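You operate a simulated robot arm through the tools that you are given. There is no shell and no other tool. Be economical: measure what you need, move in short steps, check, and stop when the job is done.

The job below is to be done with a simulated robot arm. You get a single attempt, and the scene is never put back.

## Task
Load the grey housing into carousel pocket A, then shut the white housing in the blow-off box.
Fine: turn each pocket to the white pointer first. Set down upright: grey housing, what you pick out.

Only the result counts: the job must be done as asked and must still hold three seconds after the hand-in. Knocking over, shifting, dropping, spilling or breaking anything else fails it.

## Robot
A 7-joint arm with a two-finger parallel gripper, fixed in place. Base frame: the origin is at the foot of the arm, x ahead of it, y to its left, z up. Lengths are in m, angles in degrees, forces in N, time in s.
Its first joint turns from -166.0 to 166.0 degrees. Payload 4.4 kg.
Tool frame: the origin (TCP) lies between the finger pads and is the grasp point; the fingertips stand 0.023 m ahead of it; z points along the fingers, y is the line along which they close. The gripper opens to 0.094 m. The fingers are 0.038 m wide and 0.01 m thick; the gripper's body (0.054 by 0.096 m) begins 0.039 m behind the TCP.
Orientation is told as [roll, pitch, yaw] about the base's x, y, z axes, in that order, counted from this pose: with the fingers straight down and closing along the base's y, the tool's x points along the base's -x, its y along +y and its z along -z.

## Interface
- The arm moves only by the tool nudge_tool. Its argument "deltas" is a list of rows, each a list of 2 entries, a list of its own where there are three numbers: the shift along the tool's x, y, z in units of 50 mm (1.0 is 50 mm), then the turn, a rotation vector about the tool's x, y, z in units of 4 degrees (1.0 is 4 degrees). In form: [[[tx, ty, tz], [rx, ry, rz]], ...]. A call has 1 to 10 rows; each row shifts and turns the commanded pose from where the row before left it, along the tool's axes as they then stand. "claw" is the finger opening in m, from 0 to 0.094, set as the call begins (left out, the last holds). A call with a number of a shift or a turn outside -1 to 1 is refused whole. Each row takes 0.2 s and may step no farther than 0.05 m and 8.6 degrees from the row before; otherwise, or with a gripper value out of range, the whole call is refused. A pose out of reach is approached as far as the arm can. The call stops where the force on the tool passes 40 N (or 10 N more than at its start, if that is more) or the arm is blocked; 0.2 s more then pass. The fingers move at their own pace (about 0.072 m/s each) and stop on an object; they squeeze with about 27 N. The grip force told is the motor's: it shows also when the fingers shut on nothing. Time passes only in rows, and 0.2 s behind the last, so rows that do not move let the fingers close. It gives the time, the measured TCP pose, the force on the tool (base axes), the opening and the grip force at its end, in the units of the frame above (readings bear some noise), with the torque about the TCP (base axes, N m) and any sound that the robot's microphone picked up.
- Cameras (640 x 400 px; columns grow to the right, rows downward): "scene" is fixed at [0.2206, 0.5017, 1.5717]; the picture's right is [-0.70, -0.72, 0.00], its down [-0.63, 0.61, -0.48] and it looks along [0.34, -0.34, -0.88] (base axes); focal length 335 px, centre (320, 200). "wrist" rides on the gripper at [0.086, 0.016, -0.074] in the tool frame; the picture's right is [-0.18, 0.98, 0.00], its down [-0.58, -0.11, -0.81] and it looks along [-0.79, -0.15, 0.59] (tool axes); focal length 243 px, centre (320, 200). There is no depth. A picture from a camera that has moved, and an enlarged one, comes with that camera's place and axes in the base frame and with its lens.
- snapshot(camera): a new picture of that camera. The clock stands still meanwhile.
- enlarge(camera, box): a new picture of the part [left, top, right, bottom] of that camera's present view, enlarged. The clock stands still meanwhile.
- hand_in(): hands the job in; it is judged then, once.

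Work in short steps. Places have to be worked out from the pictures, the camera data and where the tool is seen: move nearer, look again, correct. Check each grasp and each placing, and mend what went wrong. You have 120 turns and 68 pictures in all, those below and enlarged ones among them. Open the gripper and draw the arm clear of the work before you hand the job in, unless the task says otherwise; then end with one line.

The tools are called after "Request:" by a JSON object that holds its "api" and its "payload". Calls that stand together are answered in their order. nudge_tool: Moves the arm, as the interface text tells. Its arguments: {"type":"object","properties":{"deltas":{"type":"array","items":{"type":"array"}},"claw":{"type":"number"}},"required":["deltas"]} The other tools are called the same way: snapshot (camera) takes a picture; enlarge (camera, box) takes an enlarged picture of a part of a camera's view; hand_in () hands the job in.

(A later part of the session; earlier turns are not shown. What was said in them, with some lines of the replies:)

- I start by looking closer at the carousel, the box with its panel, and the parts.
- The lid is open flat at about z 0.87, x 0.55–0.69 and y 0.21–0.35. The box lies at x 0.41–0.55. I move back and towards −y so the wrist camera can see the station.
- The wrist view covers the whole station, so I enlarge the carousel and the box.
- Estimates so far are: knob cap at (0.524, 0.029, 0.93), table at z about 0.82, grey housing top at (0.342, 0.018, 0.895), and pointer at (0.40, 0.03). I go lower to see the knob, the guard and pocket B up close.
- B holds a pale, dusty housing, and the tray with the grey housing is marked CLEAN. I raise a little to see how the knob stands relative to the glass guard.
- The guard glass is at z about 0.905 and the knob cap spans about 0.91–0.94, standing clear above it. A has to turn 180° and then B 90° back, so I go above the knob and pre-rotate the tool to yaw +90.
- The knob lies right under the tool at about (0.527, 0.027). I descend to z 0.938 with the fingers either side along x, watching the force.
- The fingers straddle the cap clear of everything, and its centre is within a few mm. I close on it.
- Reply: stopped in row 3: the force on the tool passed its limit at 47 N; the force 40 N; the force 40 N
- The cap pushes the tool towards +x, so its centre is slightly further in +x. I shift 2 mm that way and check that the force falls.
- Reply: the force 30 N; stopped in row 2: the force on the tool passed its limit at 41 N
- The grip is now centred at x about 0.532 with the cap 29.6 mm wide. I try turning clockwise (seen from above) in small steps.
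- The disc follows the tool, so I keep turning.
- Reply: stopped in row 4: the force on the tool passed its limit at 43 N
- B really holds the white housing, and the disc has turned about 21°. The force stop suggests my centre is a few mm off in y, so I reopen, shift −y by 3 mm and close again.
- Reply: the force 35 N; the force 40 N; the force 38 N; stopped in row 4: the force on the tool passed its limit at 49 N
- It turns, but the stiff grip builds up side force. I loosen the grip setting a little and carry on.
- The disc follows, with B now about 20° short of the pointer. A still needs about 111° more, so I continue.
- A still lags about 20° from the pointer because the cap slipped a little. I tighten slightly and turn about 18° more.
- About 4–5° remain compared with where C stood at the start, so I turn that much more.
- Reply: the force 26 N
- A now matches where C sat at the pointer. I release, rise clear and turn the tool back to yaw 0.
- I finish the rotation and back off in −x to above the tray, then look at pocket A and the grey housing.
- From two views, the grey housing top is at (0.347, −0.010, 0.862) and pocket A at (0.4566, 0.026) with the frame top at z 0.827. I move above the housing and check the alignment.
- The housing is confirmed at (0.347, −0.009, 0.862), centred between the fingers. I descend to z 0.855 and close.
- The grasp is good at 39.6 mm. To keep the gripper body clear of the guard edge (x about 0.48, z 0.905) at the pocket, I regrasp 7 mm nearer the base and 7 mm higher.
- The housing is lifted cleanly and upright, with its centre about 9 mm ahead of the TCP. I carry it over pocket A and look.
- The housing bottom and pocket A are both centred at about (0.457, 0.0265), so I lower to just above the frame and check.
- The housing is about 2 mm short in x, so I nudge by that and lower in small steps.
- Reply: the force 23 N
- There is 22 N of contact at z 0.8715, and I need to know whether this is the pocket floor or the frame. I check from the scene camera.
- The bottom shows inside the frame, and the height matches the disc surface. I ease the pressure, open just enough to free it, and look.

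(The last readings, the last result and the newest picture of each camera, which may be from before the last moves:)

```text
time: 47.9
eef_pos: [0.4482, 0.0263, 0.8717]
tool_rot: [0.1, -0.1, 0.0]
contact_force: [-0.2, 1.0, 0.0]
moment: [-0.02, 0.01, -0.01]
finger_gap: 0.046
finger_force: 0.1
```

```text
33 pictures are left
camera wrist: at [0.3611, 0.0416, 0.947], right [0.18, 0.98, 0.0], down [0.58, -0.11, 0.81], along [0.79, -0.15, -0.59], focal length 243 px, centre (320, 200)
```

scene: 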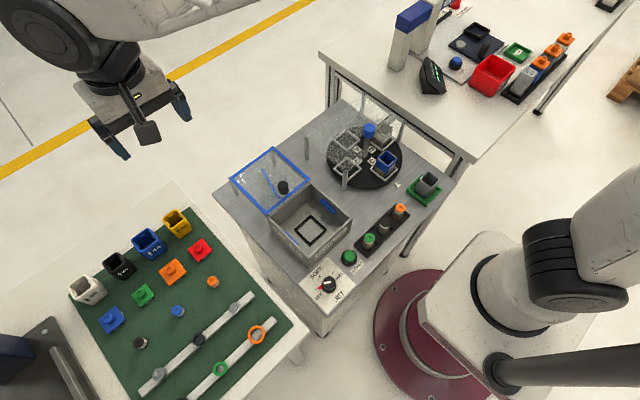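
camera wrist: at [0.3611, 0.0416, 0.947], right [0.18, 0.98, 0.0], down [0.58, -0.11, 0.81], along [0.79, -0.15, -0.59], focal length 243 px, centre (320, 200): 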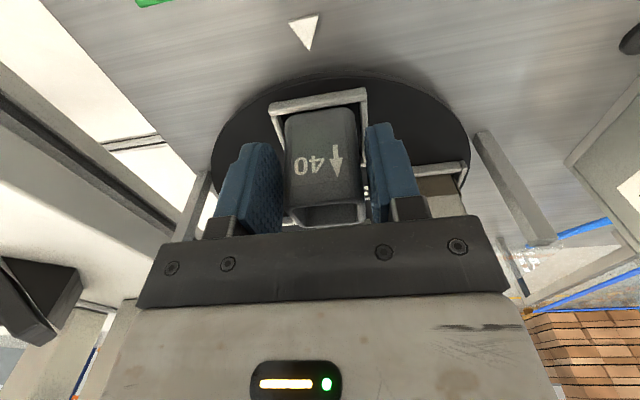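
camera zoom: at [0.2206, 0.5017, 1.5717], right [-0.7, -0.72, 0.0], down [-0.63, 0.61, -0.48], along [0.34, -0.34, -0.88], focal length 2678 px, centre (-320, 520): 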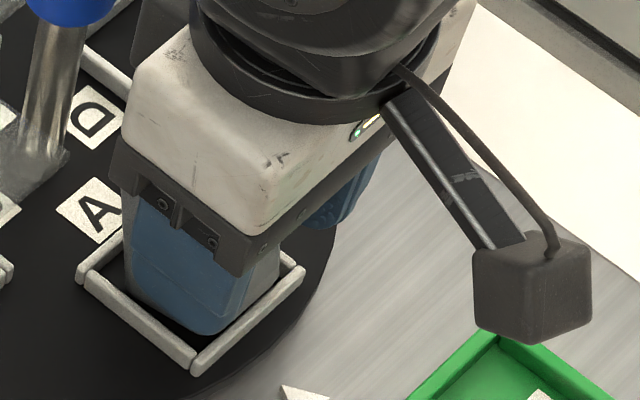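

Comparing frames, the housing slid up in the grip and now leans a few degrees towards +x. Its near edge rests on the near bar and its far edge is on the floor. I regrip, shift +x 3 mm and release so that it drops flat.

Request:
{"api": "nudge_tool", "payload": {"deltas": [[[0, 0, 0], [0, 0, 0]], [[0, 0, 0], [0, 0, 0]], [[-0.03, 0, 0], [0, 0, 0]], [[-0.03, 0, 0], [0, 0, 0]], [[0, 0, 0], [0, 0, 0]]], "claw": 0.036}}

Request:
{"api": "nudge_tool", "payload": {"deltas": [[[0, 0, 0], [0, 0, 0]], [[0, 0, 0], [0, 0, 0]], [[0, 0, 0], [0, 0, 0]]], "claw": 0.048}}

Request:
{"api": "snapshot", "payload": {"camera": "wrist"}}

```text
time: 49.1
eef_pos: [0.4517, 0.025, 0.8712]
tool_rot: [0.0, -0.2, -0.1]
contact_force: [-0.9, -0.2, 4.5]
moment: [0.04, -0.05, 0.03]
finger_gap: 0.0395
finger_force: 26.7
```

```text
time: 49.9
eef_pos: [0.4542, 0.0251, 0.8711]
tool_rot: [0.1, -0.2, -0.1]
contact_force: [0.0, -0.1, 0.0]
moment: [-0.01, 0.0, -0.03]
finger_gap: 0.048
finger_force: 0.1
```

```text
32 pictures are left
camera wrist: at [0.3643, 0.0414, 0.9468], right [0.19, 0.98, 0.0], down [0.58, -0.11, 0.81], along [0.79, -0.15, -0.59], focal length 243 px, centre (320, 200)
```

wrist: 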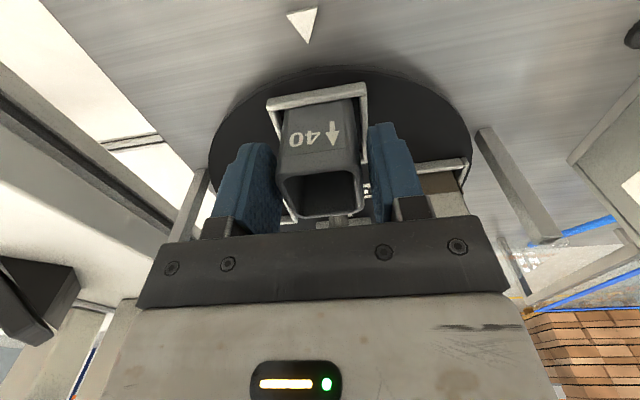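

The housing has dropped flat into pocket A. I open further and rise straight up.

Request:
{"api": "nudge_tool", "payload": {"deltas": [[[0, 0, 0], [0, 0, 0]], [[0, 0, -0.4], [0, 0, 0]], [[0, 0, -0.9], [0, 0, 0]], [[0, 0, -0.9], [0, 0, 0]], [[0, 0, -0.9], [0, 0, 0]], [[0, 0, -0.9], [0, 0, 0]], [[0, 0, 0], [0, 0, 0]]], "claw": 0.06}}

Request:
{"api": "enlarge", "payload": {"camera": "scene", "box": [310, 100, 430, 195]}}

```text
time: 51.5
eef_pos: [0.4515, 0.0251, 1.071]
tool_rot: [0.1, -0.2, 0.0]
contact_force: [-0.4, 0.7, 0.7]
moment: [0.02, -0.01, -0.01]
finger_gap: 0.0603
finger_force: 0.1
```

```text
4.21 times, centred on (370, 148) of scene
camera zoom: at [0.2206, 0.5017, 1.5717], right [-0.7, -0.72, 0.0], down [-0.63, 0.61, -0.48], along [0.34, -0.34, -0.88], focal length 1410 px, centre (110, 421)
```

zoom: 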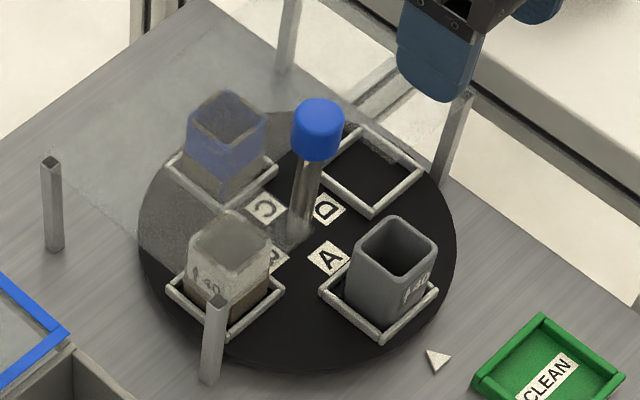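

Grey sits upright in A. Now I go back to the knob, pre-rotated to yaw −20, to bring B round counter-clockwise by 90°.

Request:
{"api": "nudge_tool", "payload": {"deltas": [[[-0.8, 0.01, 0], [0, 0, 0]], [[-0.8, 0.01, 0], [0, 0, 0]], [[0, 0, 0], [0, 0, 1]], [[0, 0, 0], [0, 0, 1]], [[0, 0, 0], [0, 0, 1]], [[0, 0, 0], [0, 0, 1]], [[0, 0, 0], [0, 0, 1]], [[0, 0, 0], [0, 0, 0]]]}}

```text
time: 53.3
eef_pos: [0.5313, 0.026, 1.0711]
tool_rot: [-0.1, -0.2, -20.2]
contact_force: [0.3, -0.7, 0.5]
moment: [0.02, 0.01, 0.01]
finger_gap: 0.0601
finger_force: 0.3
```

Request:
{"api": "nudge_tool", "payload": {"deltas": [[[0, 0, 0.9], [0, 0, 0]], [[0, 0, 0.9], [0, 0, 0]], [[0, 0, 0.85], [0, 0, 0]], [[0, 0, 0], [0, 0, 0]]]}}

Request:
{"api": "nudge_tool", "payload": {"deltas": [[[0, 0, 0], [0, 0, 0]], [[0, 0, 0], [0, 0, 0]], [[0, 0, 0], [0, 0, 0]]], "claw": 0.0287}}

Request:
{"api": "nudge_tool", "payload": {"deltas": [[[0, 0, 0], [0, 0, -1]], [[0, 0, 0], [0, 0, -1]], [[0, 0, 0], [0, 0, -1]], [[0, 0, 0], [0, 0, -1]], [[0, 0, 0], [0, 0, -1]], [[0, 0, 0], [0, 0, -1]], [[0, 0, 0], [0, 0, -1]], [[0, 0, 0], [0, 0, -1]], [[0, 0, 0], [0, 0, -1]], [[0, 0, 0], [0, 0, -1]]]}}

```text
time: 54.3
eef_pos: [0.5309, 0.0248, 0.9385]
tool_rot: [0.0, -0.2, -20.1]
contact_force: [-0.1, 0.0, -0.4]
moment: [0.01, -0.02, -0.03]
finger_gap: 0.0602
finger_force: 0.0
```

```text
time: 55.1
eef_pos: [0.5311, 0.0266, 0.9401]
tool_rot: [-0.1, -0.3, -20.1]
contact_force: [1.4, 4.6, -1.6]
moment: [-0.01, 0.03, -0.03]
finger_gap: 0.0305
finger_force: 2.2
```

```text
time: 57.3
eef_pos: [0.5321, 0.0259, 0.9399]
tool_rot: [0.0, -0.3, 20.1]
contact_force: [2.0, -6.4, -2.5]
moment: [0.02, -0.09, -0.02]
finger_gap: 0.0317
finger_force: 3.7
```

Request:
{"api": "nudge_tool", "payload": {"deltas": [[[0, 0, 0], [0, 0, -1]], [[0, 0, 0], [0, 0, -1]], [[0, 0, 0], [0, 0, -1]], [[0, 0, 0], [0, 0, -1]], [[0, 0, 0], [0, 0, -1]], [[0, 0, 0], [0, 0, -1]], [[0, 0, 0], [0, 0, -1]], [[0, 0, 0], [0, 0, -1]], [[0, 0, 0], [0, 0, -1]], [[0, 0, 0], [0, 0, -1]]]}}

Request:
{"api": "enlarge", "payload": {"camera": "scene", "box": [280, 70, 440, 190]}}

```text
time: 59.5
eef_pos: [0.5322, 0.027, 0.9397]
tool_rot: [-0.1, -0.1, 60.0]
contact_force: [0.7, -8.7, 12.9]
moment: [-0.13, -0.19, -0.01]
finger_gap: 0.031
finger_force: 2.5
```

```text
3.33 times, centred on (360, 130) of scene
camera zoom: at [0.2206, 0.5017, 1.5717], right [-0.7, -0.72, 0.0], down [-0.63, 0.61, -0.48], along [0.34, -0.34, -0.88], focal length 1116 px, centre (187, 433)
```

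zoom: 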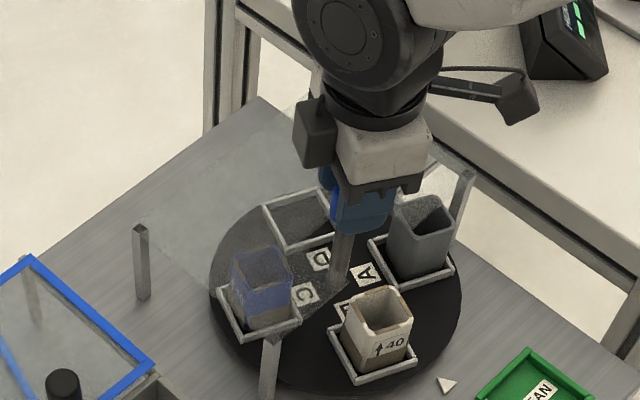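

B is about 23° short of the pointer, so I turn about 23° more.

Request:
{"api": "nudge_tool", "payload": {"deltas": [[[0, 0, 0], [0, 0, -1]], [[0, 0, 0], [0, 0, -1]], [[0, 0, 0], [0, 0, -1]], [[0, 0, 0], [0, 0, -1]], [[0, 0, 0], [0, 0, -1]], [[0, 0, 0], [0, 0, -0.8]], [[0, 0, 0], [0, 0, 0]]]}}

Request:
{"api": "enlarge", "payload": {"camera": "scene", "box": [280, 70, 440, 190]}}

```text
time: 61.1
eef_pos: [0.5315, 0.0269, 0.9395]
tool_rot: [-0.2, 0.0, 83.1]
contact_force: [4.9, -1.4, 8.4]
moment: [0.0, -0.18, 0.0]
finger_gap: 0.0309
finger_force: 2.2
```

```text
3.33 times, centred on (360, 130) of scene
camera zoom: at [0.2206, 0.5017, 1.5717], right [-0.7, -0.72, 0.0], down [-0.63, 0.61, -0.48], along [0.34, -0.34, -0.88], focal length 1116 px, centre (187, 433)
```

zoom: 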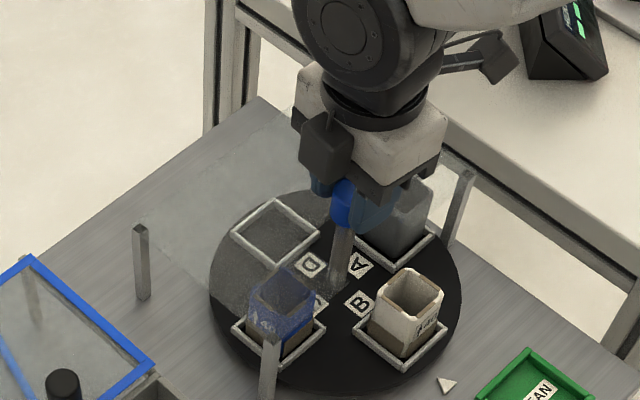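

B is aligned at the pointer. I release, rise and return the tool to yaw 0.

Request:
{"api": "nudge_tool", "payload": {"deltas": [[[0, 0, 0], [0, 0, 0]], [[0, 0, 0], [0, 0, 0]], [[0, 0, -0.6], [0, 0, 0]], [[0, 0, -0.9], [0, 0, 0]], [[0, 0, -0.9], [0, 0, 0]], [[0, 0, -0.6], [0, 0, 1]], [[0, 0, 0], [0, 0, 1]], [[0, 0, 0], [0, 0, 1]], [[0, 0, 0], [0, 0, 1]], [[0, 0, 0], [0, 0, 1]]], "claw": 0.06}}

Request:
{"api": "nudge_tool", "payload": {"deltas": [[[0, 0, 0], [0, 0, 1]], [[0, 0, 0], [0, 0, 1]], [[0, 0, 0], [0, 0, 1]], [[0, 0, 0], [0, 0, 1]], [[0, 0, 0], [0, 0, 1]], [[0, 0, 0], [0, 0, 1]], [[0, 0, 0], [0, 0, 1]], [[0, 0, 0], [0, 0, 1]], [[0, 0, 0], [0, 0, 1]], [[0, 0, 0], [0, 0, 1]]]}}

Request:
{"api": "nudge_tool", "payload": {"deltas": [[[0, 0, 0], [0, 0, 1]], [[0, 0, 0], [0, 0, 1]], [[0, 0, 0], [0, 0, 1]], [[0, 0, 0], [0, 0, 1]], [[0, 0, 0], [0, 0, 1]], [[0, 0, 0], [0, 0, 0.8]], [[0.9, 0, 0], [0, 0, 0]], [[0.9, 0, 0], [0, 0, 0]], [[0, 0, 0], [0, 0, 0]]], "claw": 0.075}}

Request:
{"api": "enlarge", "payload": {"camera": "wrist", "box": [140, 0, 500, 240]}}

```text
time: 63.3
eef_pos: [0.5305, 0.0245, 1.0897]
tool_rot: [-0.2, -0.1, 63.1]
contact_force: [0.4, 0.2, 0.2]
moment: [-0.02, 0.02, -0.01]
finger_gap: 0.06
finger_force: 0.0
```

```text
time: 65.5
eef_pos: [0.5306, 0.026, 1.0902]
tool_rot: [-0.1, -0.2, 23.1]
contact_force: [-0.5, -0.1, -0.7]
moment: [0.02, 0.01, -0.03]
finger_gap: 0.0599
finger_force: 0.1
```

```text
time: 67.5
eef_pos: [0.4409, 0.0264, 1.0899]
tool_rot: [0.1, -0.2, -0.1]
contact_force: [0.1, 0.4, 0.1]
moment: [0.02, 0.02, -0.01]
finger_gap: 0.0749
finger_force: 0.2
```

```text
1.67 times, centred on (320, 120) of wrist
camera zoom: at [0.3532, 0.0424, 1.1647], right [0.19, 0.98, 0.0], down [0.58, -0.11, 0.81], along [0.79, -0.15, -0.59], focal length 404 px, centre (320, 333)
```

zoom: 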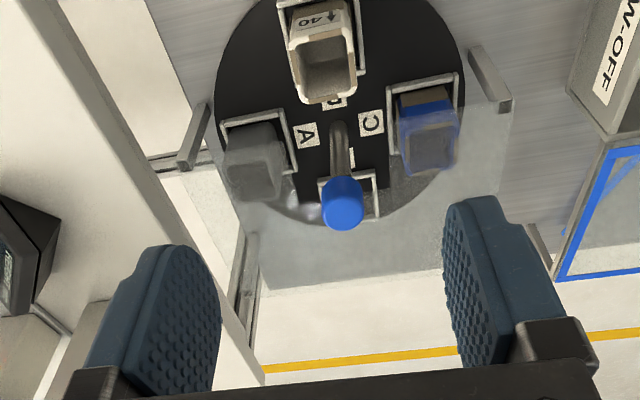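

The white housing's top is at about (0.461, 0.025, 0.87). I descend with the TCP held back at x 0.451, to z 0.867, and grip.

Request:
{"api": "nudge_tool", "payload": {"deltas": [[[-0.2, -0.03, 0.5], [0, 0, 0]], [[0, 0, 0.95], [0, 0, 0]], [[0, 0, 0.95], [0, 0, 0]], [[0, 0, 0.95], [0, 0, 0]], [[0, 0, 0.6], [0, 0, 0]], [[0, 0, 0.5], [0, 0, 0]], [[0, 0, 0], [0, 0, 0]]]}}

Request:
{"api": "nudge_tool", "payload": {"deltas": [[[0, 0, 0], [0, 0, 0]], [[0, 0, 0], [0, 0, 0]], [[0, 0, 0], [0, 0, 0]], [[0, 0, 0], [0, 0, 0]]], "claw": 0.034}}

Request:
{"api": "snapshot", "payload": {"camera": "wrist"}}

```text
time: 69.1
eef_pos: [0.4519, 0.0238, 0.8668]
tool_rot: [0.0, -0.2, 0.0]
contact_force: [-0.2, 0.7, 0.0]
moment: [0.04, -0.01, 0.01]
finger_gap: 0.0752
finger_force: 0.1
```

```text
time: 70.1
eef_pos: [0.4514, 0.0247, 0.8665]
tool_rot: [0.0, -0.1, -0.1]
contact_force: [-0.1, 0.0, 0.2]
moment: [0.0, 0.0, -0.01]
finger_gap: 0.0393
finger_force: 27.5
```

```text
27 pictures are left
camera wrist: at [0.3632, 0.0408, 0.9424], right [0.18, 0.98, 0.0], down [0.58, -0.11, 0.81], along [0.79, -0.15, -0.59], focal length 243 px, centre (320, 200)
```

wrist: 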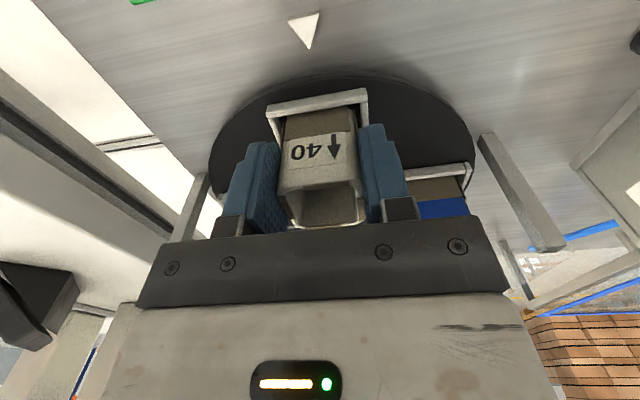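

The white housing is gripped (39.3 mm). I lift it straight up, then carry it over the box, where the black locating frame is at about (0.4695, 0.285, 0.816).

Request:
{"api": "nudge_tool", "payload": {"deltas": [[[0, 0, -0.4], [0, 0, 0]], [[0, 0, -0.8], [0, 0, 0]], [[0, 0, -0.8], [0, 0, 0]], [[0, 0, -0.7], [0, 0, 0]], [[0, 0.87, 0], [0, 0, 0]], [[0, 0.87, 0], [0, 0, 0]], [[0, 0.87, 0], [0, 0, 0]], [[0, 0.87, 0], [0, 0, 0]], [[0, 0.87, 0], [0, 0, 0]], [[-0.19, 0.85, 0], [0, 0, 0]]]}}

Request:
{"api": "enlarge", "payload": {"camera": "wrist", "box": [140, 0, 500, 240]}}

Request:
{"api": "enlarge", "payload": {"camera": "scene", "box": [220, 130, 400, 270]}}

```text
time: 72.3
eef_pos: [0.4606, 0.2858, 1.0019]
tool_rot: [0.0, -0.3, -0.2]
contact_force: [0.8, -0.5, -0.2]
moment: [-0.01, -0.01, 0.02]
finger_gap: 0.0396
finger_force: 26.6
```

```text
1.67 times, centred on (320, 120) of wrist
camera zoom: at [0.3734, 0.3012, 1.0772], right [0.19, 0.98, 0.0], down [0.58, -0.11, 0.81], along [0.8, -0.15, -0.59], focal length 404 px, centre (320, 333)
```

zoom: 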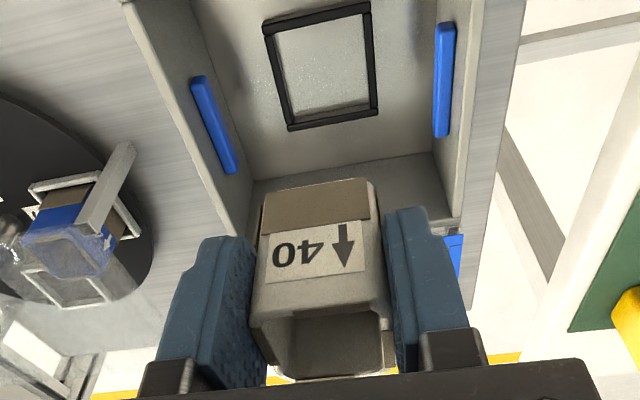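

```text
2.86 times, centred on (310, 200) of scene
camera zoom: at [0.2206, 0.5017, 1.5717], right [-0.7, -0.72, 0.0], down [-0.63, 0.61, -0.48], along [0.34, -0.34, -0.88], focal length 957 px, centre (349, 200)
```

zoom: 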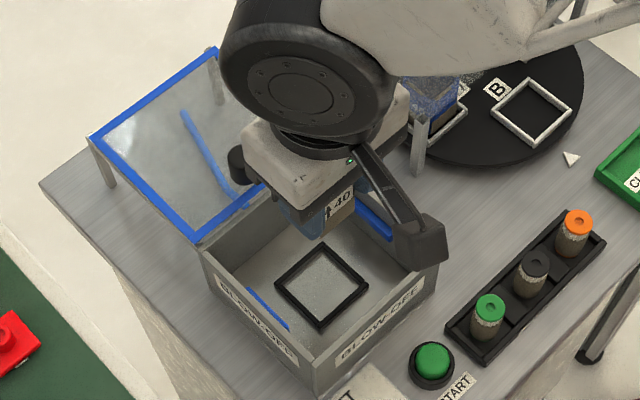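

The black frame's centre is at about (0.4715, 0.2855) and the housing should be right over it. I lower to just above the frame and check.

Request:
{"api": "nudge_tool", "payload": {"deltas": [[[0, 0, 0.9], [0, 0, 0]], [[0, 0, 0.9], [0, 0, 0]], [[0, 0, 0.6], [0, 0, 0]], [[0, 0, 0], [0, 0, 0]]]}}

Request:
{"api": "enlarge", "payload": {"camera": "wrist", "box": [200, 0, 440, 160]}}

Request:
{"api": "enlarge", "payload": {"camera": "scene", "box": [270, 190, 350, 250]}}

```text
time: 73.3
eef_pos: [0.4621, 0.2855, 0.8819]
tool_rot: [0.1, -0.1, -0.2]
contact_force: [-0.3, 0.0, -0.5]
moment: [-0.02, -0.01, -0.01]
finger_gap: 0.0396
finger_force: 26.8
```

```text
2.50 times, centred on (320, 80) of wrist
camera zoom: at [0.3738, 0.3018, 0.9562], right [0.19, 0.98, 0.0], down [0.58, -0.11, 0.81], along [0.79, -0.15, -0.59], focal length 606 px, centre (320, 500)
```

zoom: 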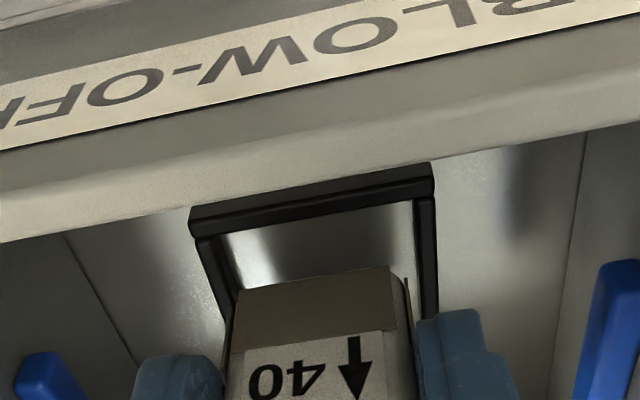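

```text
6.67 times, centred on (310, 220) of scene
camera zoom: at [0.2206, 0.5017, 1.5717], right [-0.7, -0.72, 0.0], down [-0.63, 0.61, -0.48], along [0.34, -0.34, -0.88], focal length 2232 px, centre (387, 67)
```

zoom: 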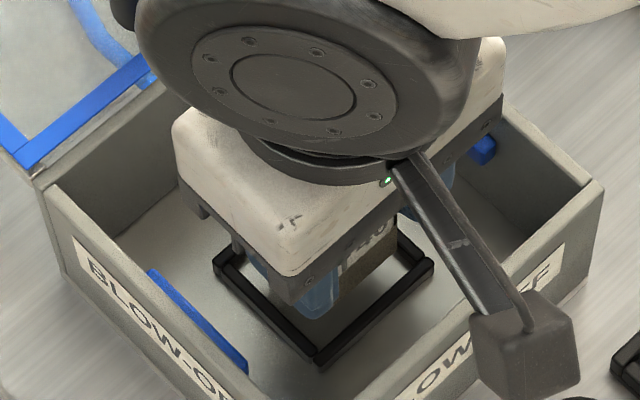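

The housing sits about 3 mm too far +x and 1 mm low in y. I correct that and lower to z 0.868.

Request:
{"api": "nudge_tool", "payload": {"deltas": [[[0.055, 0.02, 0], [0, 0, 0]], [[0, 0, 0.1], [0, 0, 0]], [[0, 0, 0.1], [0, 0, 0]], [[0, 0, 0.08], [0, 0, 0]], [[0, 0, 0], [0, 0, 0]]]}}

Request:
{"api": "enlarge", "payload": {"camera": "wrist", "box": [200, 0, 440, 160]}}

```text
time: 74.5
eef_pos: [0.4593, 0.2862, 0.868]
tool_rot: [0.0, -0.1, -0.1]
contact_force: [1.0, 0.2, -0.5]
moment: [0.02, 0.01, 0.03]
finger_gap: 0.0394
finger_force: 27.1
```

```text
2.50 times, centred on (320, 80) of wrist
camera zoom: at [0.371, 0.3021, 0.9426], right [0.19, 0.98, 0.0], down [0.58, -0.11, 0.81], along [0.79, -0.15, -0.59], focal length 606 px, centre (320, 500)
```

zoom: 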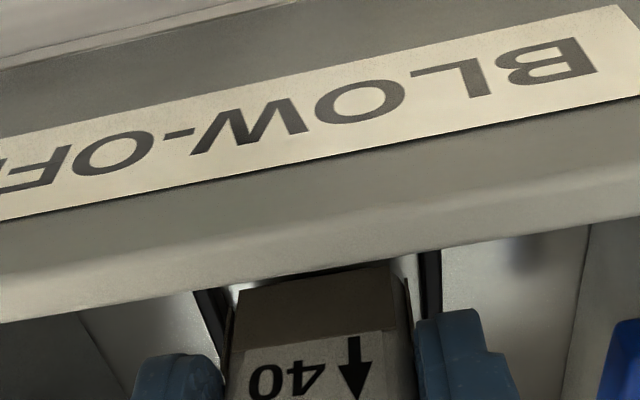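

No contact yet and it is centred left to right, so I go down in small steps.

Request:
{"api": "nudge_tool", "payload": {"deltas": [[[0, 0, 0.04], [0, 0, 0]], [[0, 0, 0.04], [0, 0, 0]], [[0, 0, 0], [0, 0, 0]]]}}

```text
time: 75.3
eef_pos: [0.4594, 0.2854, 0.8631]
tool_rot: [0.0, -0.3, -0.1]
contact_force: [0.2, -0.3, -1.1]
moment: [0.01, -0.02, 0.01]
finger_gap: 0.0396
finger_force: 27.2
```

Request:
{"api": "nudge_tool", "payload": {"deltas": [[[0, 0, 0.03], [0, 0, 0]], [[0, 0, 0.03], [0, 0, 0]], [[0, 0, 0], [0, 0, 0]]]}}

```text
time: 76.1
eef_pos: [0.4587, 0.2856, 0.862]
tool_rot: [0.1, -0.2, -0.1]
contact_force: [-0.6, 0.2, -0.6]
moment: [-0.02, 0.02, 0.0]
finger_gap: 0.0394
finger_force: 26.9
```

Request:
{"api": "nudge_tool", "payload": {"deltas": [[[0, 0, 0.03], [0, 0, 0]], [[0, 0, 0.03], [0, 0, 0]], [[0, 0, 0], [0, 0, 0]]]}}

```text
time: 76.9
eef_pos: [0.4591, 0.2851, 0.8574]
tool_rot: [-0.1, -0.2, -0.1]
contact_force: [0.6, 0.6, -0.3]
moment: [0.01, 0.01, -0.01]
finger_gap: 0.0395
finger_force: 27.6
```

Request:
{"api": "nudge_tool", "payload": {"deltas": [[[0, 0, 0.03], [0, 0, 0]], [[0, 0, 0.03], [0, 0, 0]], [[0, 0, 0], [0, 0, 0]]]}}

Request:
{"api": "enlarge", "payload": {"camera": "scene", "box": [280, 195, 350, 250]}}

```text
time: 77.7
eef_pos: [0.4586, 0.2857, 0.8559]
tool_rot: [0.0, -0.3, -0.1]
contact_force: [1.2, 1.1, 22.1]
moment: [0.04, -0.17, -0.01]
finger_gap: 0.0398
finger_force: 26.8
```

```text
7.27 times, centred on (315, 222) of scene
camera zoom: at [0.2206, 0.5017, 1.5717], right [-0.7, -0.72, 0.0], down [-0.63, 0.61, -0.48], along [0.34, -0.34, -0.88], focal length 2435 px, centre (356, 36)
```

zoom: 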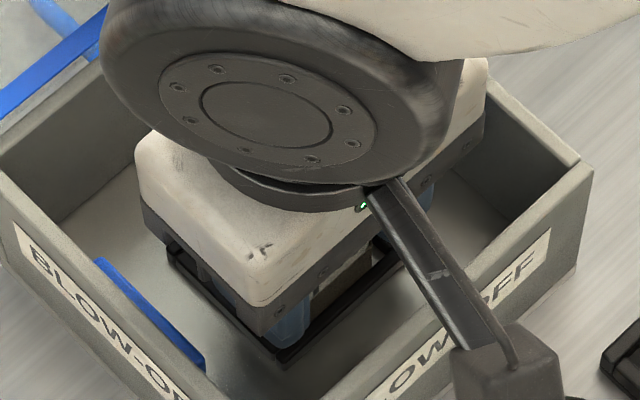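

Contact at z 0.856 matches the box floor, with the housing inside the frame. I ease up and release.

Request:
{"api": "nudge_tool", "payload": {"deltas": [[[0, 0, -0.015], [0, 0, 0]], [[0, 0, 0], [0, 0, 0]], [[0, 0, 0], [0, 0, 0]]], "claw": 0.048}}

Request:
{"api": "snapshot", "payload": {"camera": "wrist"}}

```text
time: 78.5
eef_pos: [0.4588, 0.2866, 0.8549]
tool_rot: [-0.1, -0.3, -0.1]
contact_force: [-0.7, 0.5, 0.0]
moment: [0.0, -0.01, 0.02]
finger_gap: 0.0478
finger_force: 0.0
```

```text
20 pictures are left
camera wrist: at [0.3706, 0.3016, 0.9304], right [0.19, 0.98, 0.0], down [0.58, -0.11, 0.81], along [0.79, -0.15, -0.59], focal length 243 px, centre (320, 200)
```

wrist: 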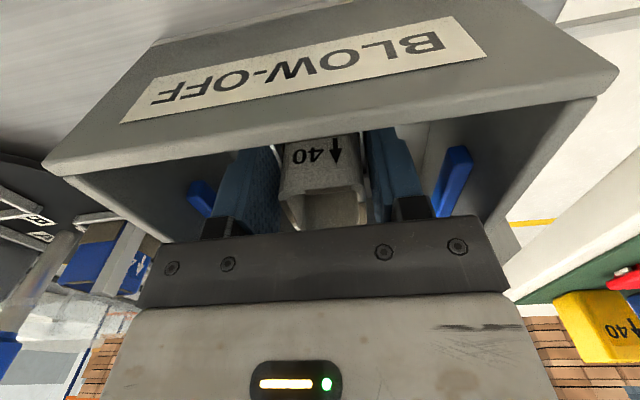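

It stands upright. I open and rise straight out, then look at the box and the lid.

Request:
{"api": "nudge_tool", "payload": {"deltas": [[[0, 0, 0], [0, 0, 0]], [[0, 0, -0.4], [0, 0, 0]], [[0, 0, -0.9], [0, 0, 0]], [[0, 0, -0.9], [0, 0, 0]], [[0, 0, -0.9], [0, 0, 0]], [[0, 0, -0.9], [0, 0, 0]], [[0.9, 0, 0], [0, 0, 0]], [[0.9, 0, 0], [0, 0, 0]], [[0.9, 0, 0], [0, 0, 0]], [[0, 0, 0], [0, 0, 0]]], "claw": 0.06}}

Request:
{"api": "enlarge", "payload": {"camera": "scene", "box": [220, 135, 370, 265]}}

Request:
{"api": "enlarge", "payload": {"camera": "wrist", "box": [200, 20, 440, 230]}}

```text
time: 80.7
eef_pos: [0.3218, 0.2862, 1.0549]
tool_rot: [-0.2, -0.2, -0.1]
contact_force: [-0.8, 0.1, 0.0]
moment: [-0.03, 0.01, 0.01]
finger_gap: 0.0597
finger_force: 0.1
```

```text
3.08 times, centred on (295, 200) of scene
camera zoom: at [0.2206, 0.5017, 1.5717], right [-0.7, -0.72, 0.0], down [-0.63, 0.61, -0.48], along [0.34, -0.34, -0.88], focal length 1030 px, centre (397, 200)
```

zoom: 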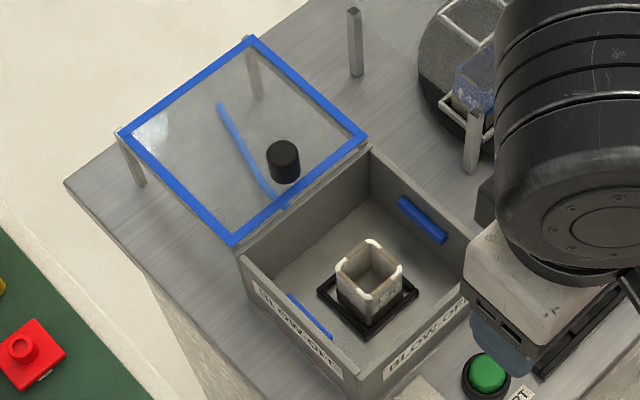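

```text
1.90 times, centred on (320, 125) of wrist
camera zoom: at [0.2343, 0.3015, 1.1304], right [0.19, 0.98, 0.0], down [0.58, -0.11, 0.81], along [0.79, -0.15, -0.59], focal length 462 px, centre (320, 343)
```

zoom: 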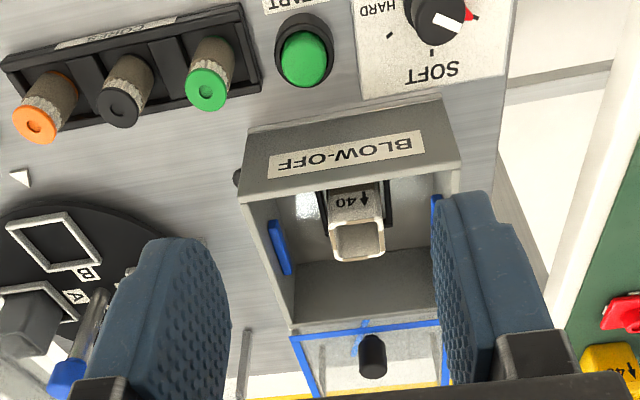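

The white housing is upright in its frame. The lid is a framed pane at z about 0.87 with a black knob standing on top near its box-side edge, so it looks like a slide. I go closer to check knob and rails.

Request:
{"api": "nudge_tool", "payload": {"deltas": [[[-0.8, -0.015, 0], [0, 0, 0]], [[-0.8, -0.015, 0], [0, 0, 0]], [[-0.8, -0.015, 0.3], [0, 0, 0]], [[-0.8, -0.015, 0.3], [0, 0, 0]], [[0, 0, 0], [0, 0, 0]]]}}

Request:
{"api": "enlarge", "payload": {"camera": "wrist", "box": [180, 40, 460, 235]}}

```text
time: 81.9
eef_pos: [0.4828, 0.2825, 1.025]
tool_rot: [0.0, -0.3, 0.1]
contact_force: [0.8, -0.2, 0.2]
moment: [0.0, -0.03, 0.03]
finger_gap: 0.06
finger_force: 0.0
```

```text
2.05 times, centred on (320, 138) of wrist
camera zoom: at [0.3951, 0.2987, 1.101], right [0.18, 0.98, 0.0], down [0.58, -0.11, 0.81], along [0.8, -0.15, -0.59], focal length 498 px, centre (320, 328)
```

zoom: 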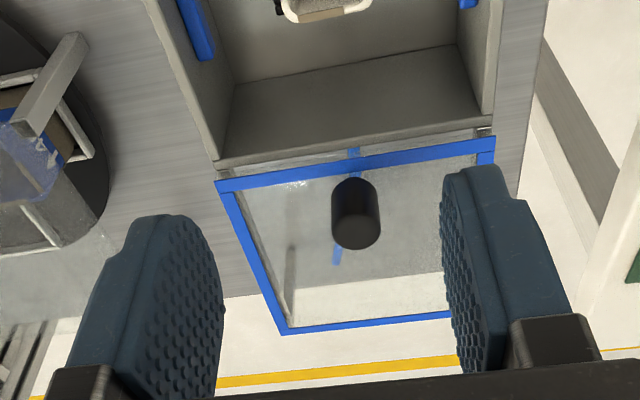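

The knob stands on the pane at about (0.578, 0.284), top at z about 0.90. I go over it, descend to z 0.902 and grip it.

Request:
{"api": "nudge_tool", "payload": {"deltas": [[[-0.95, 0.015, 0], [0, 0, 0]], [[-0.95, 0.015, 0], [0, 0, 0]], [[0, 0, 0.8], [0, 0, 0]], [[0, 0, 0.8], [0, 0, 0]], [[0, 0, 0.8], [0, 0, 0]], [[0, 0, 0], [0, 0, 0]]]}}

Request:
{"api": "enlarge", "payload": {"camera": "scene", "box": [230, 130, 350, 230]}}

Request:
{"api": "snapshot", "payload": {"camera": "wrist"}}

```text
time: 83.1
eef_pos: [0.5787, 0.2859, 0.9118]
tool_rot: [0.0, -0.3, -0.1]
contact_force: [-5.4, -0.8, 10.9]
moment: [0.1, 0.33, 0.07]
finger_gap: 0.0597
finger_force: 0.1
stopped in row 6: the force on the tool passed its limit at 86 N (the readings are from after the stop); the commanded pose is now the measured one
```

```text
4.00 times, centred on (290, 180) of scene
camera zoom: at [0.2206, 0.5017, 1.5717], right [-0.7, -0.72, 0.0], down [-0.63, 0.61, -0.48], along [0.34, -0.34, -0.88], focal length 1339 px, centre (440, 280)
```

zoom: 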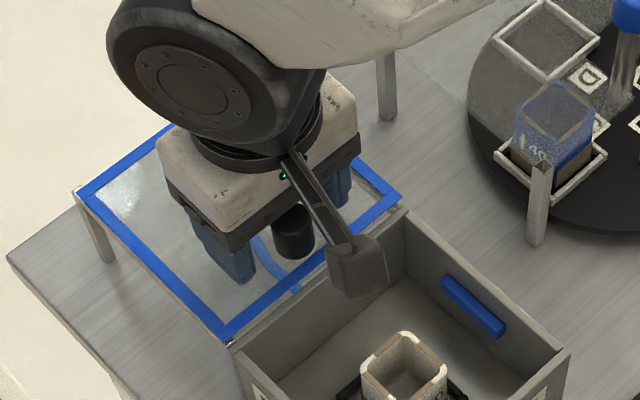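

```text
15 pictures are left
camera wrist: at [0.4909, 0.3012, 0.9873], right [0.18, 0.98, 0.0], down [0.58, -0.11, 0.81], along [0.8, -0.15, -0.59], focal length 243 px, centre (320, 200)
```

wrist: 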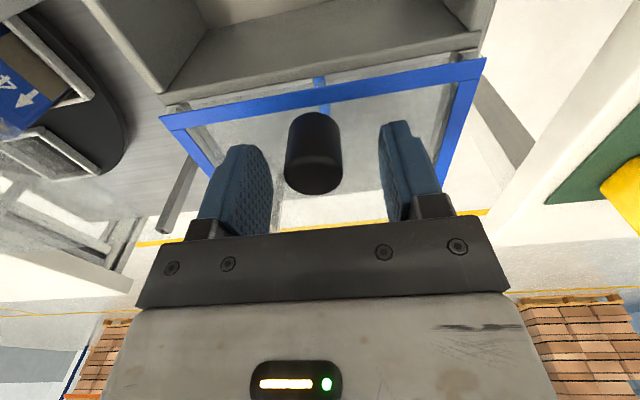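

The fingertips touched the pane, so its top is at z about 0.888, and the knob centre is nearer x 0.568. I raise 5 mm, shift back 10 mm and close on the knob.

Request:
{"api": "nudge_tool", "payload": {"deltas": [[[0, 0, -0.1], [0, 0, 0]], [[0.2, -0.02, 0], [0, 0, 0]], [[0, 0, 0], [0, 0, 0]]]}}

Request:
{"api": "nudge_tool", "payload": {"deltas": [[[0, 0, 0], [0, 0, 0]], [[0, 0, 0], [0, 0, 0]], [[0, 0, 0], [0, 0, 0]], [[0, 0, 0], [0, 0, 0]]], "claw": 0.023}}

```text
time: 83.9
eef_pos: [0.5697, 0.2844, 0.9168]
tool_rot: [0.0, -0.2, 0.0]
contact_force: [-0.4, 0.3, 0.0]
moment: [-0.02, 0.01, 0.02]
finger_gap: 0.0604
finger_force: 0.2
```

```text
time: 84.9
eef_pos: [0.5678, 0.2836, 0.9167]
tool_rot: [0.0, -0.2, 0.0]
contact_force: [0.3, 6.8, -2.0]
moment: [0.08, -0.03, -0.02]
finger_gap: 0.0259
finger_force: 3.9
```

The knob is held. I try a short pull of 15 mm towards −x.

Request:
{"api": "nudge_tool", "payload": {"deltas": [[[0.1, 0, 0], [0, 0, 0]], [[0.1, 0, 0], [0, 0, 0]], [[0.1, 0, 0], [0, 0, 0]], [[0, 0, 0], [0, 0, 0]]], "claw": 0.022}}

Request:
{"api": "enlarge", "payload": {"camera": "scene", "box": [220, 130, 370, 260]}}

```text
time: 85.9
eef_pos: [0.554, 0.2839, 0.9171]
tool_rot: [-0.1, -0.3, 0.0]
contact_force: [0.3, 8.8, 1.9]
moment: [0.22, -0.01, -0.08]
finger_gap: 0.0259
finger_force: 4.2
```

```text
3.08 times, centred on (295, 195) of scene
camera zoom: at [0.2206, 0.5017, 1.5717], right [-0.7, -0.72, 0.0], down [-0.63, 0.61, -0.48], along [0.34, -0.34, -0.88], focal length 1030 px, centre (397, 215)
```

zoom: 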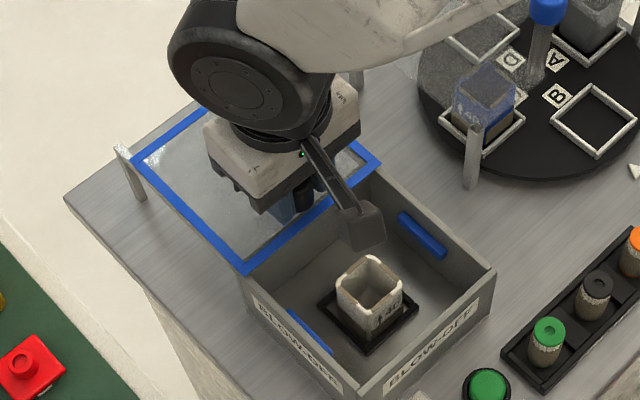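

The lid slides freely. I pull 100 mm more.

Request:
{"api": "nudge_tool", "payload": {"deltas": [[[0.3, 0, 0], [0, 0, 0]], [[0.4, 0, 0], [0, 0, 0]], [[0.4, 0, 0], [0, 0, 0]], [[0.4, 0, 0], [0, 0, 0]], [[0.3, 0, 0], [0, 0, 0]], [[0.2, 0, 0], [0, 0, 0]], [[0, 0, 0], [0, 0, 0]]]}}

Request:
{"api": "enlarge", "payload": {"camera": "scene", "box": [220, 130, 370, 260]}}

```text
time: 87.5
eef_pos: [0.4537, 0.2849, 0.9158]
tool_rot: [-0.1, -0.2, -0.1]
contact_force: [-1.1, 8.4, 3.6]
moment: [0.07, 0.05, -0.03]
finger_gap: 0.0261
finger_force: 4.2
```

```text
3.08 times, centred on (295, 195) of scene
camera zoom: at [0.2206, 0.5017, 1.5717], right [-0.7, -0.72, 0.0], down [-0.63, 0.61, -0.48], along [0.34, -0.34, -0.88], focal length 1030 px, centre (397, 215)
```

zoom: 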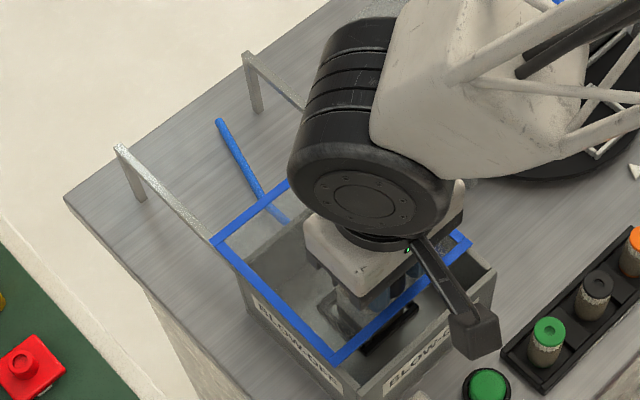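

About 30 mm remain, so I pull in 5 mm steps until it stops.

Request:
{"api": "nudge_tool", "payload": {"deltas": [[[0.1, 0, 0], [0, 0, 0]], [[0.1, 0, 0], [0, 0, 0]], [[0.1, 0, 0], [0, 0, 0]], [[0.1, 0, 0], [0, 0, 0]], [[0.1, 0, 0], [0, 0, 0]], [[0, 0, 0], [0, 0, 0]]]}}

```text
time: 88.9
eef_pos: [0.4279, 0.2839, 0.9155]
tool_rot: [0.0, -0.2, 0.0]
contact_force: [-0.1, 8.9, -0.3]
moment: [0.09, -0.11, -0.02]
finger_gap: 0.0262
finger_force: 4.7
```

Request:
{"api": "nudge_tool", "payload": {"deltas": [[[0.06, 0, 0], [0, 0, 0]], [[0.06, 0, 0], [0, 0, 0]], [[0.06, 0, 0], [0, 0, 0]], [[0.06, 0, 0], [0, 0, 0]], [[0, 0, 0], [0, 0, 0]]]}}

Request:
{"api": "enlarge", "payload": {"camera": "scene", "box": [240, 170, 370, 280]}}

```text
time: 90.1
eef_pos: [0.4168, 0.2838, 0.9162]
tool_rot: [0.0, -0.2, -0.1]
contact_force: [3.5, 10.1, 0.4]
moment: [0.16, -0.15, 0.02]
finger_gap: 0.0267
finger_force: 5.6
```

```text
3.64 times, centred on (305, 225) of scene
camera zoom: at [0.2206, 0.5017, 1.5717], right [-0.7, -0.72, 0.0], down [-0.63, 0.61, -0.48], along [0.34, -0.34, -0.88], focal length 1218 px, centre (374, 109)
```

zoom: 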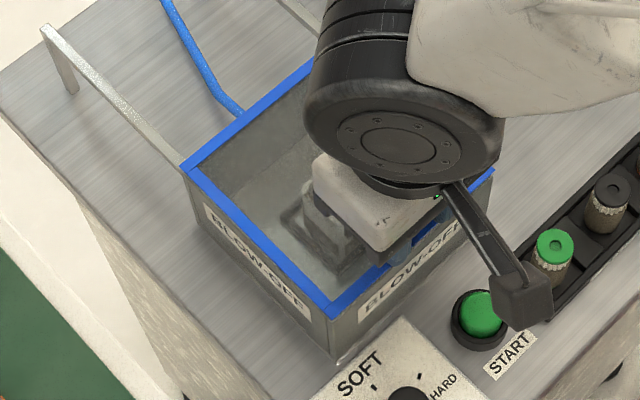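

The lid covers the box and a slight resistance appears. I pull a few mm more to confirm the end stop.

Request:
{"api": "nudge_tool", "payload": {"deltas": [[[0.04, 0, 0], [0, 0, 0]], [[0.04, 0, 0], [0, 0, 0]], [[0, 0, 0], [0, 0, 0]]]}}

```text
time: 90.9
eef_pos: [0.4122, 0.2837, 0.9154]
tool_rot: [0.0, -0.2, 0.0]
contact_force: [3.9, 11.4, -2.4]
moment: [0.09, -0.03, 0.06]
finger_gap: 0.027
finger_force: 6.0
```

Request:
{"api": "enlarge", "payload": {"camera": "scene", "box": [240, 170, 370, 280]}}

Request:
{"api": "snapshot", "payload": {"camera": "wrist"}}

```text
3.64 times, centred on (305, 225) of scene
camera zoom: at [0.2206, 0.5017, 1.5717], right [-0.7, -0.72, 0.0], down [-0.63, 0.61, -0.48], along [0.34, -0.34, -0.88], focal length 1218 px, centre (374, 109)
```

zoom: 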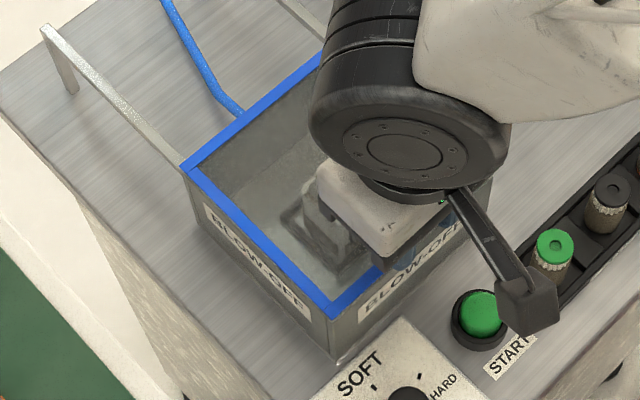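

```text
10 pictures are left
camera wrist: at [0.3248, 0.3001, 0.9908], right [0.18, 0.98, 0.0], down [0.58, -0.11, 0.81], along [0.79, -0.15, -0.59], focal length 243 px, centre (320, 200)
```

wrist: 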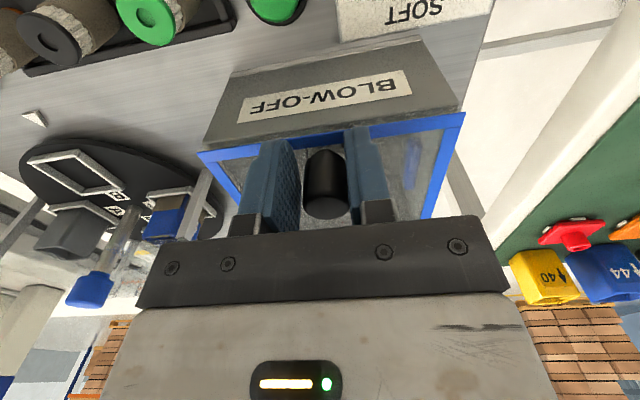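

The lid did not move any further, so it is at its end stop and covers the box fully. I release, rise and check.

Request:
{"api": "nudge_tool", "payload": {"deltas": [[[0, 0, 0], [0, 0, 0]], [[0, 0, 0], [0, 0, 0]], [[0, 0, -0.5], [0, 0, 0]], [[0, 0, -0.9], [0, 0, 0]], [[0, 0, -0.9], [0, 0, 0]], [[0, 0, -0.9], [0, 0, 0]], [[0.8, 0, -0.5], [0, 0, 0]], [[0.8, 0, -0.5], [0, 0, 0]], [[0, 0, 0], [0, 0, 0]]], "claw": 0.06}}

Request:
{"api": "enlarge", "payload": {"camera": "wrist", "box": [180, 0, 460, 200]}}

Request:
{"api": "snapshot", "payload": {"camera": "scene"}}

```text
time: 92.9
eef_pos: [0.3322, 0.2839, 1.1269]
tool_rot: [-0.1, -0.1, 0.0]
contact_force: [0.1, -1.1, 0.6]
moment: [0.03, 0.01, 0.02]
finger_gap: 0.0599
finger_force: 0.1
```

```text
2.00 times, centred on (320, 100) of wrist
camera zoom: at [0.2438, 0.3, 1.2013], right [0.18, 0.98, 0.0], down [0.58, -0.11, 0.81], along [0.79, -0.15, -0.59], focal length 485 px, centre (320, 400)
```

zoom: 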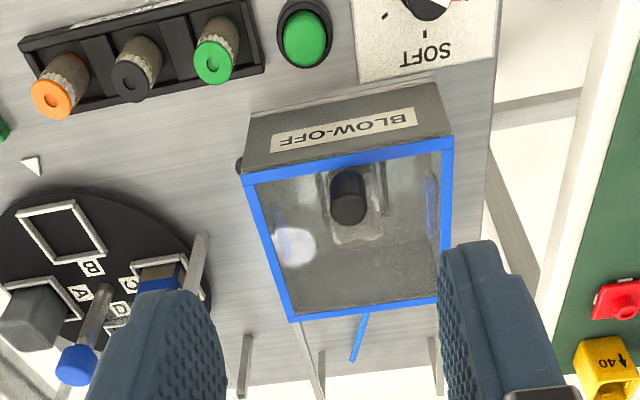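

```text
8 pictures are left
```

scene: 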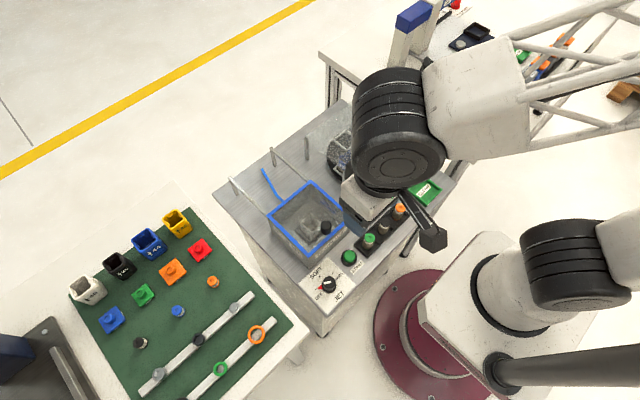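

The lid is shut over the upright white housing, the grey housing sits in A, and everything else looks undisturbed with the arm clear and open. I hand in.

Request:
{"api": "hand_in", "payload": {}}

```text
The job is handed in.
```

The grey housing is upright in carousel pocket A, and the white housing from pocket B is upright in the blow-off box with the lid slid shut. I turned each pocket to the white pointer before using it, and I've handed the job in.
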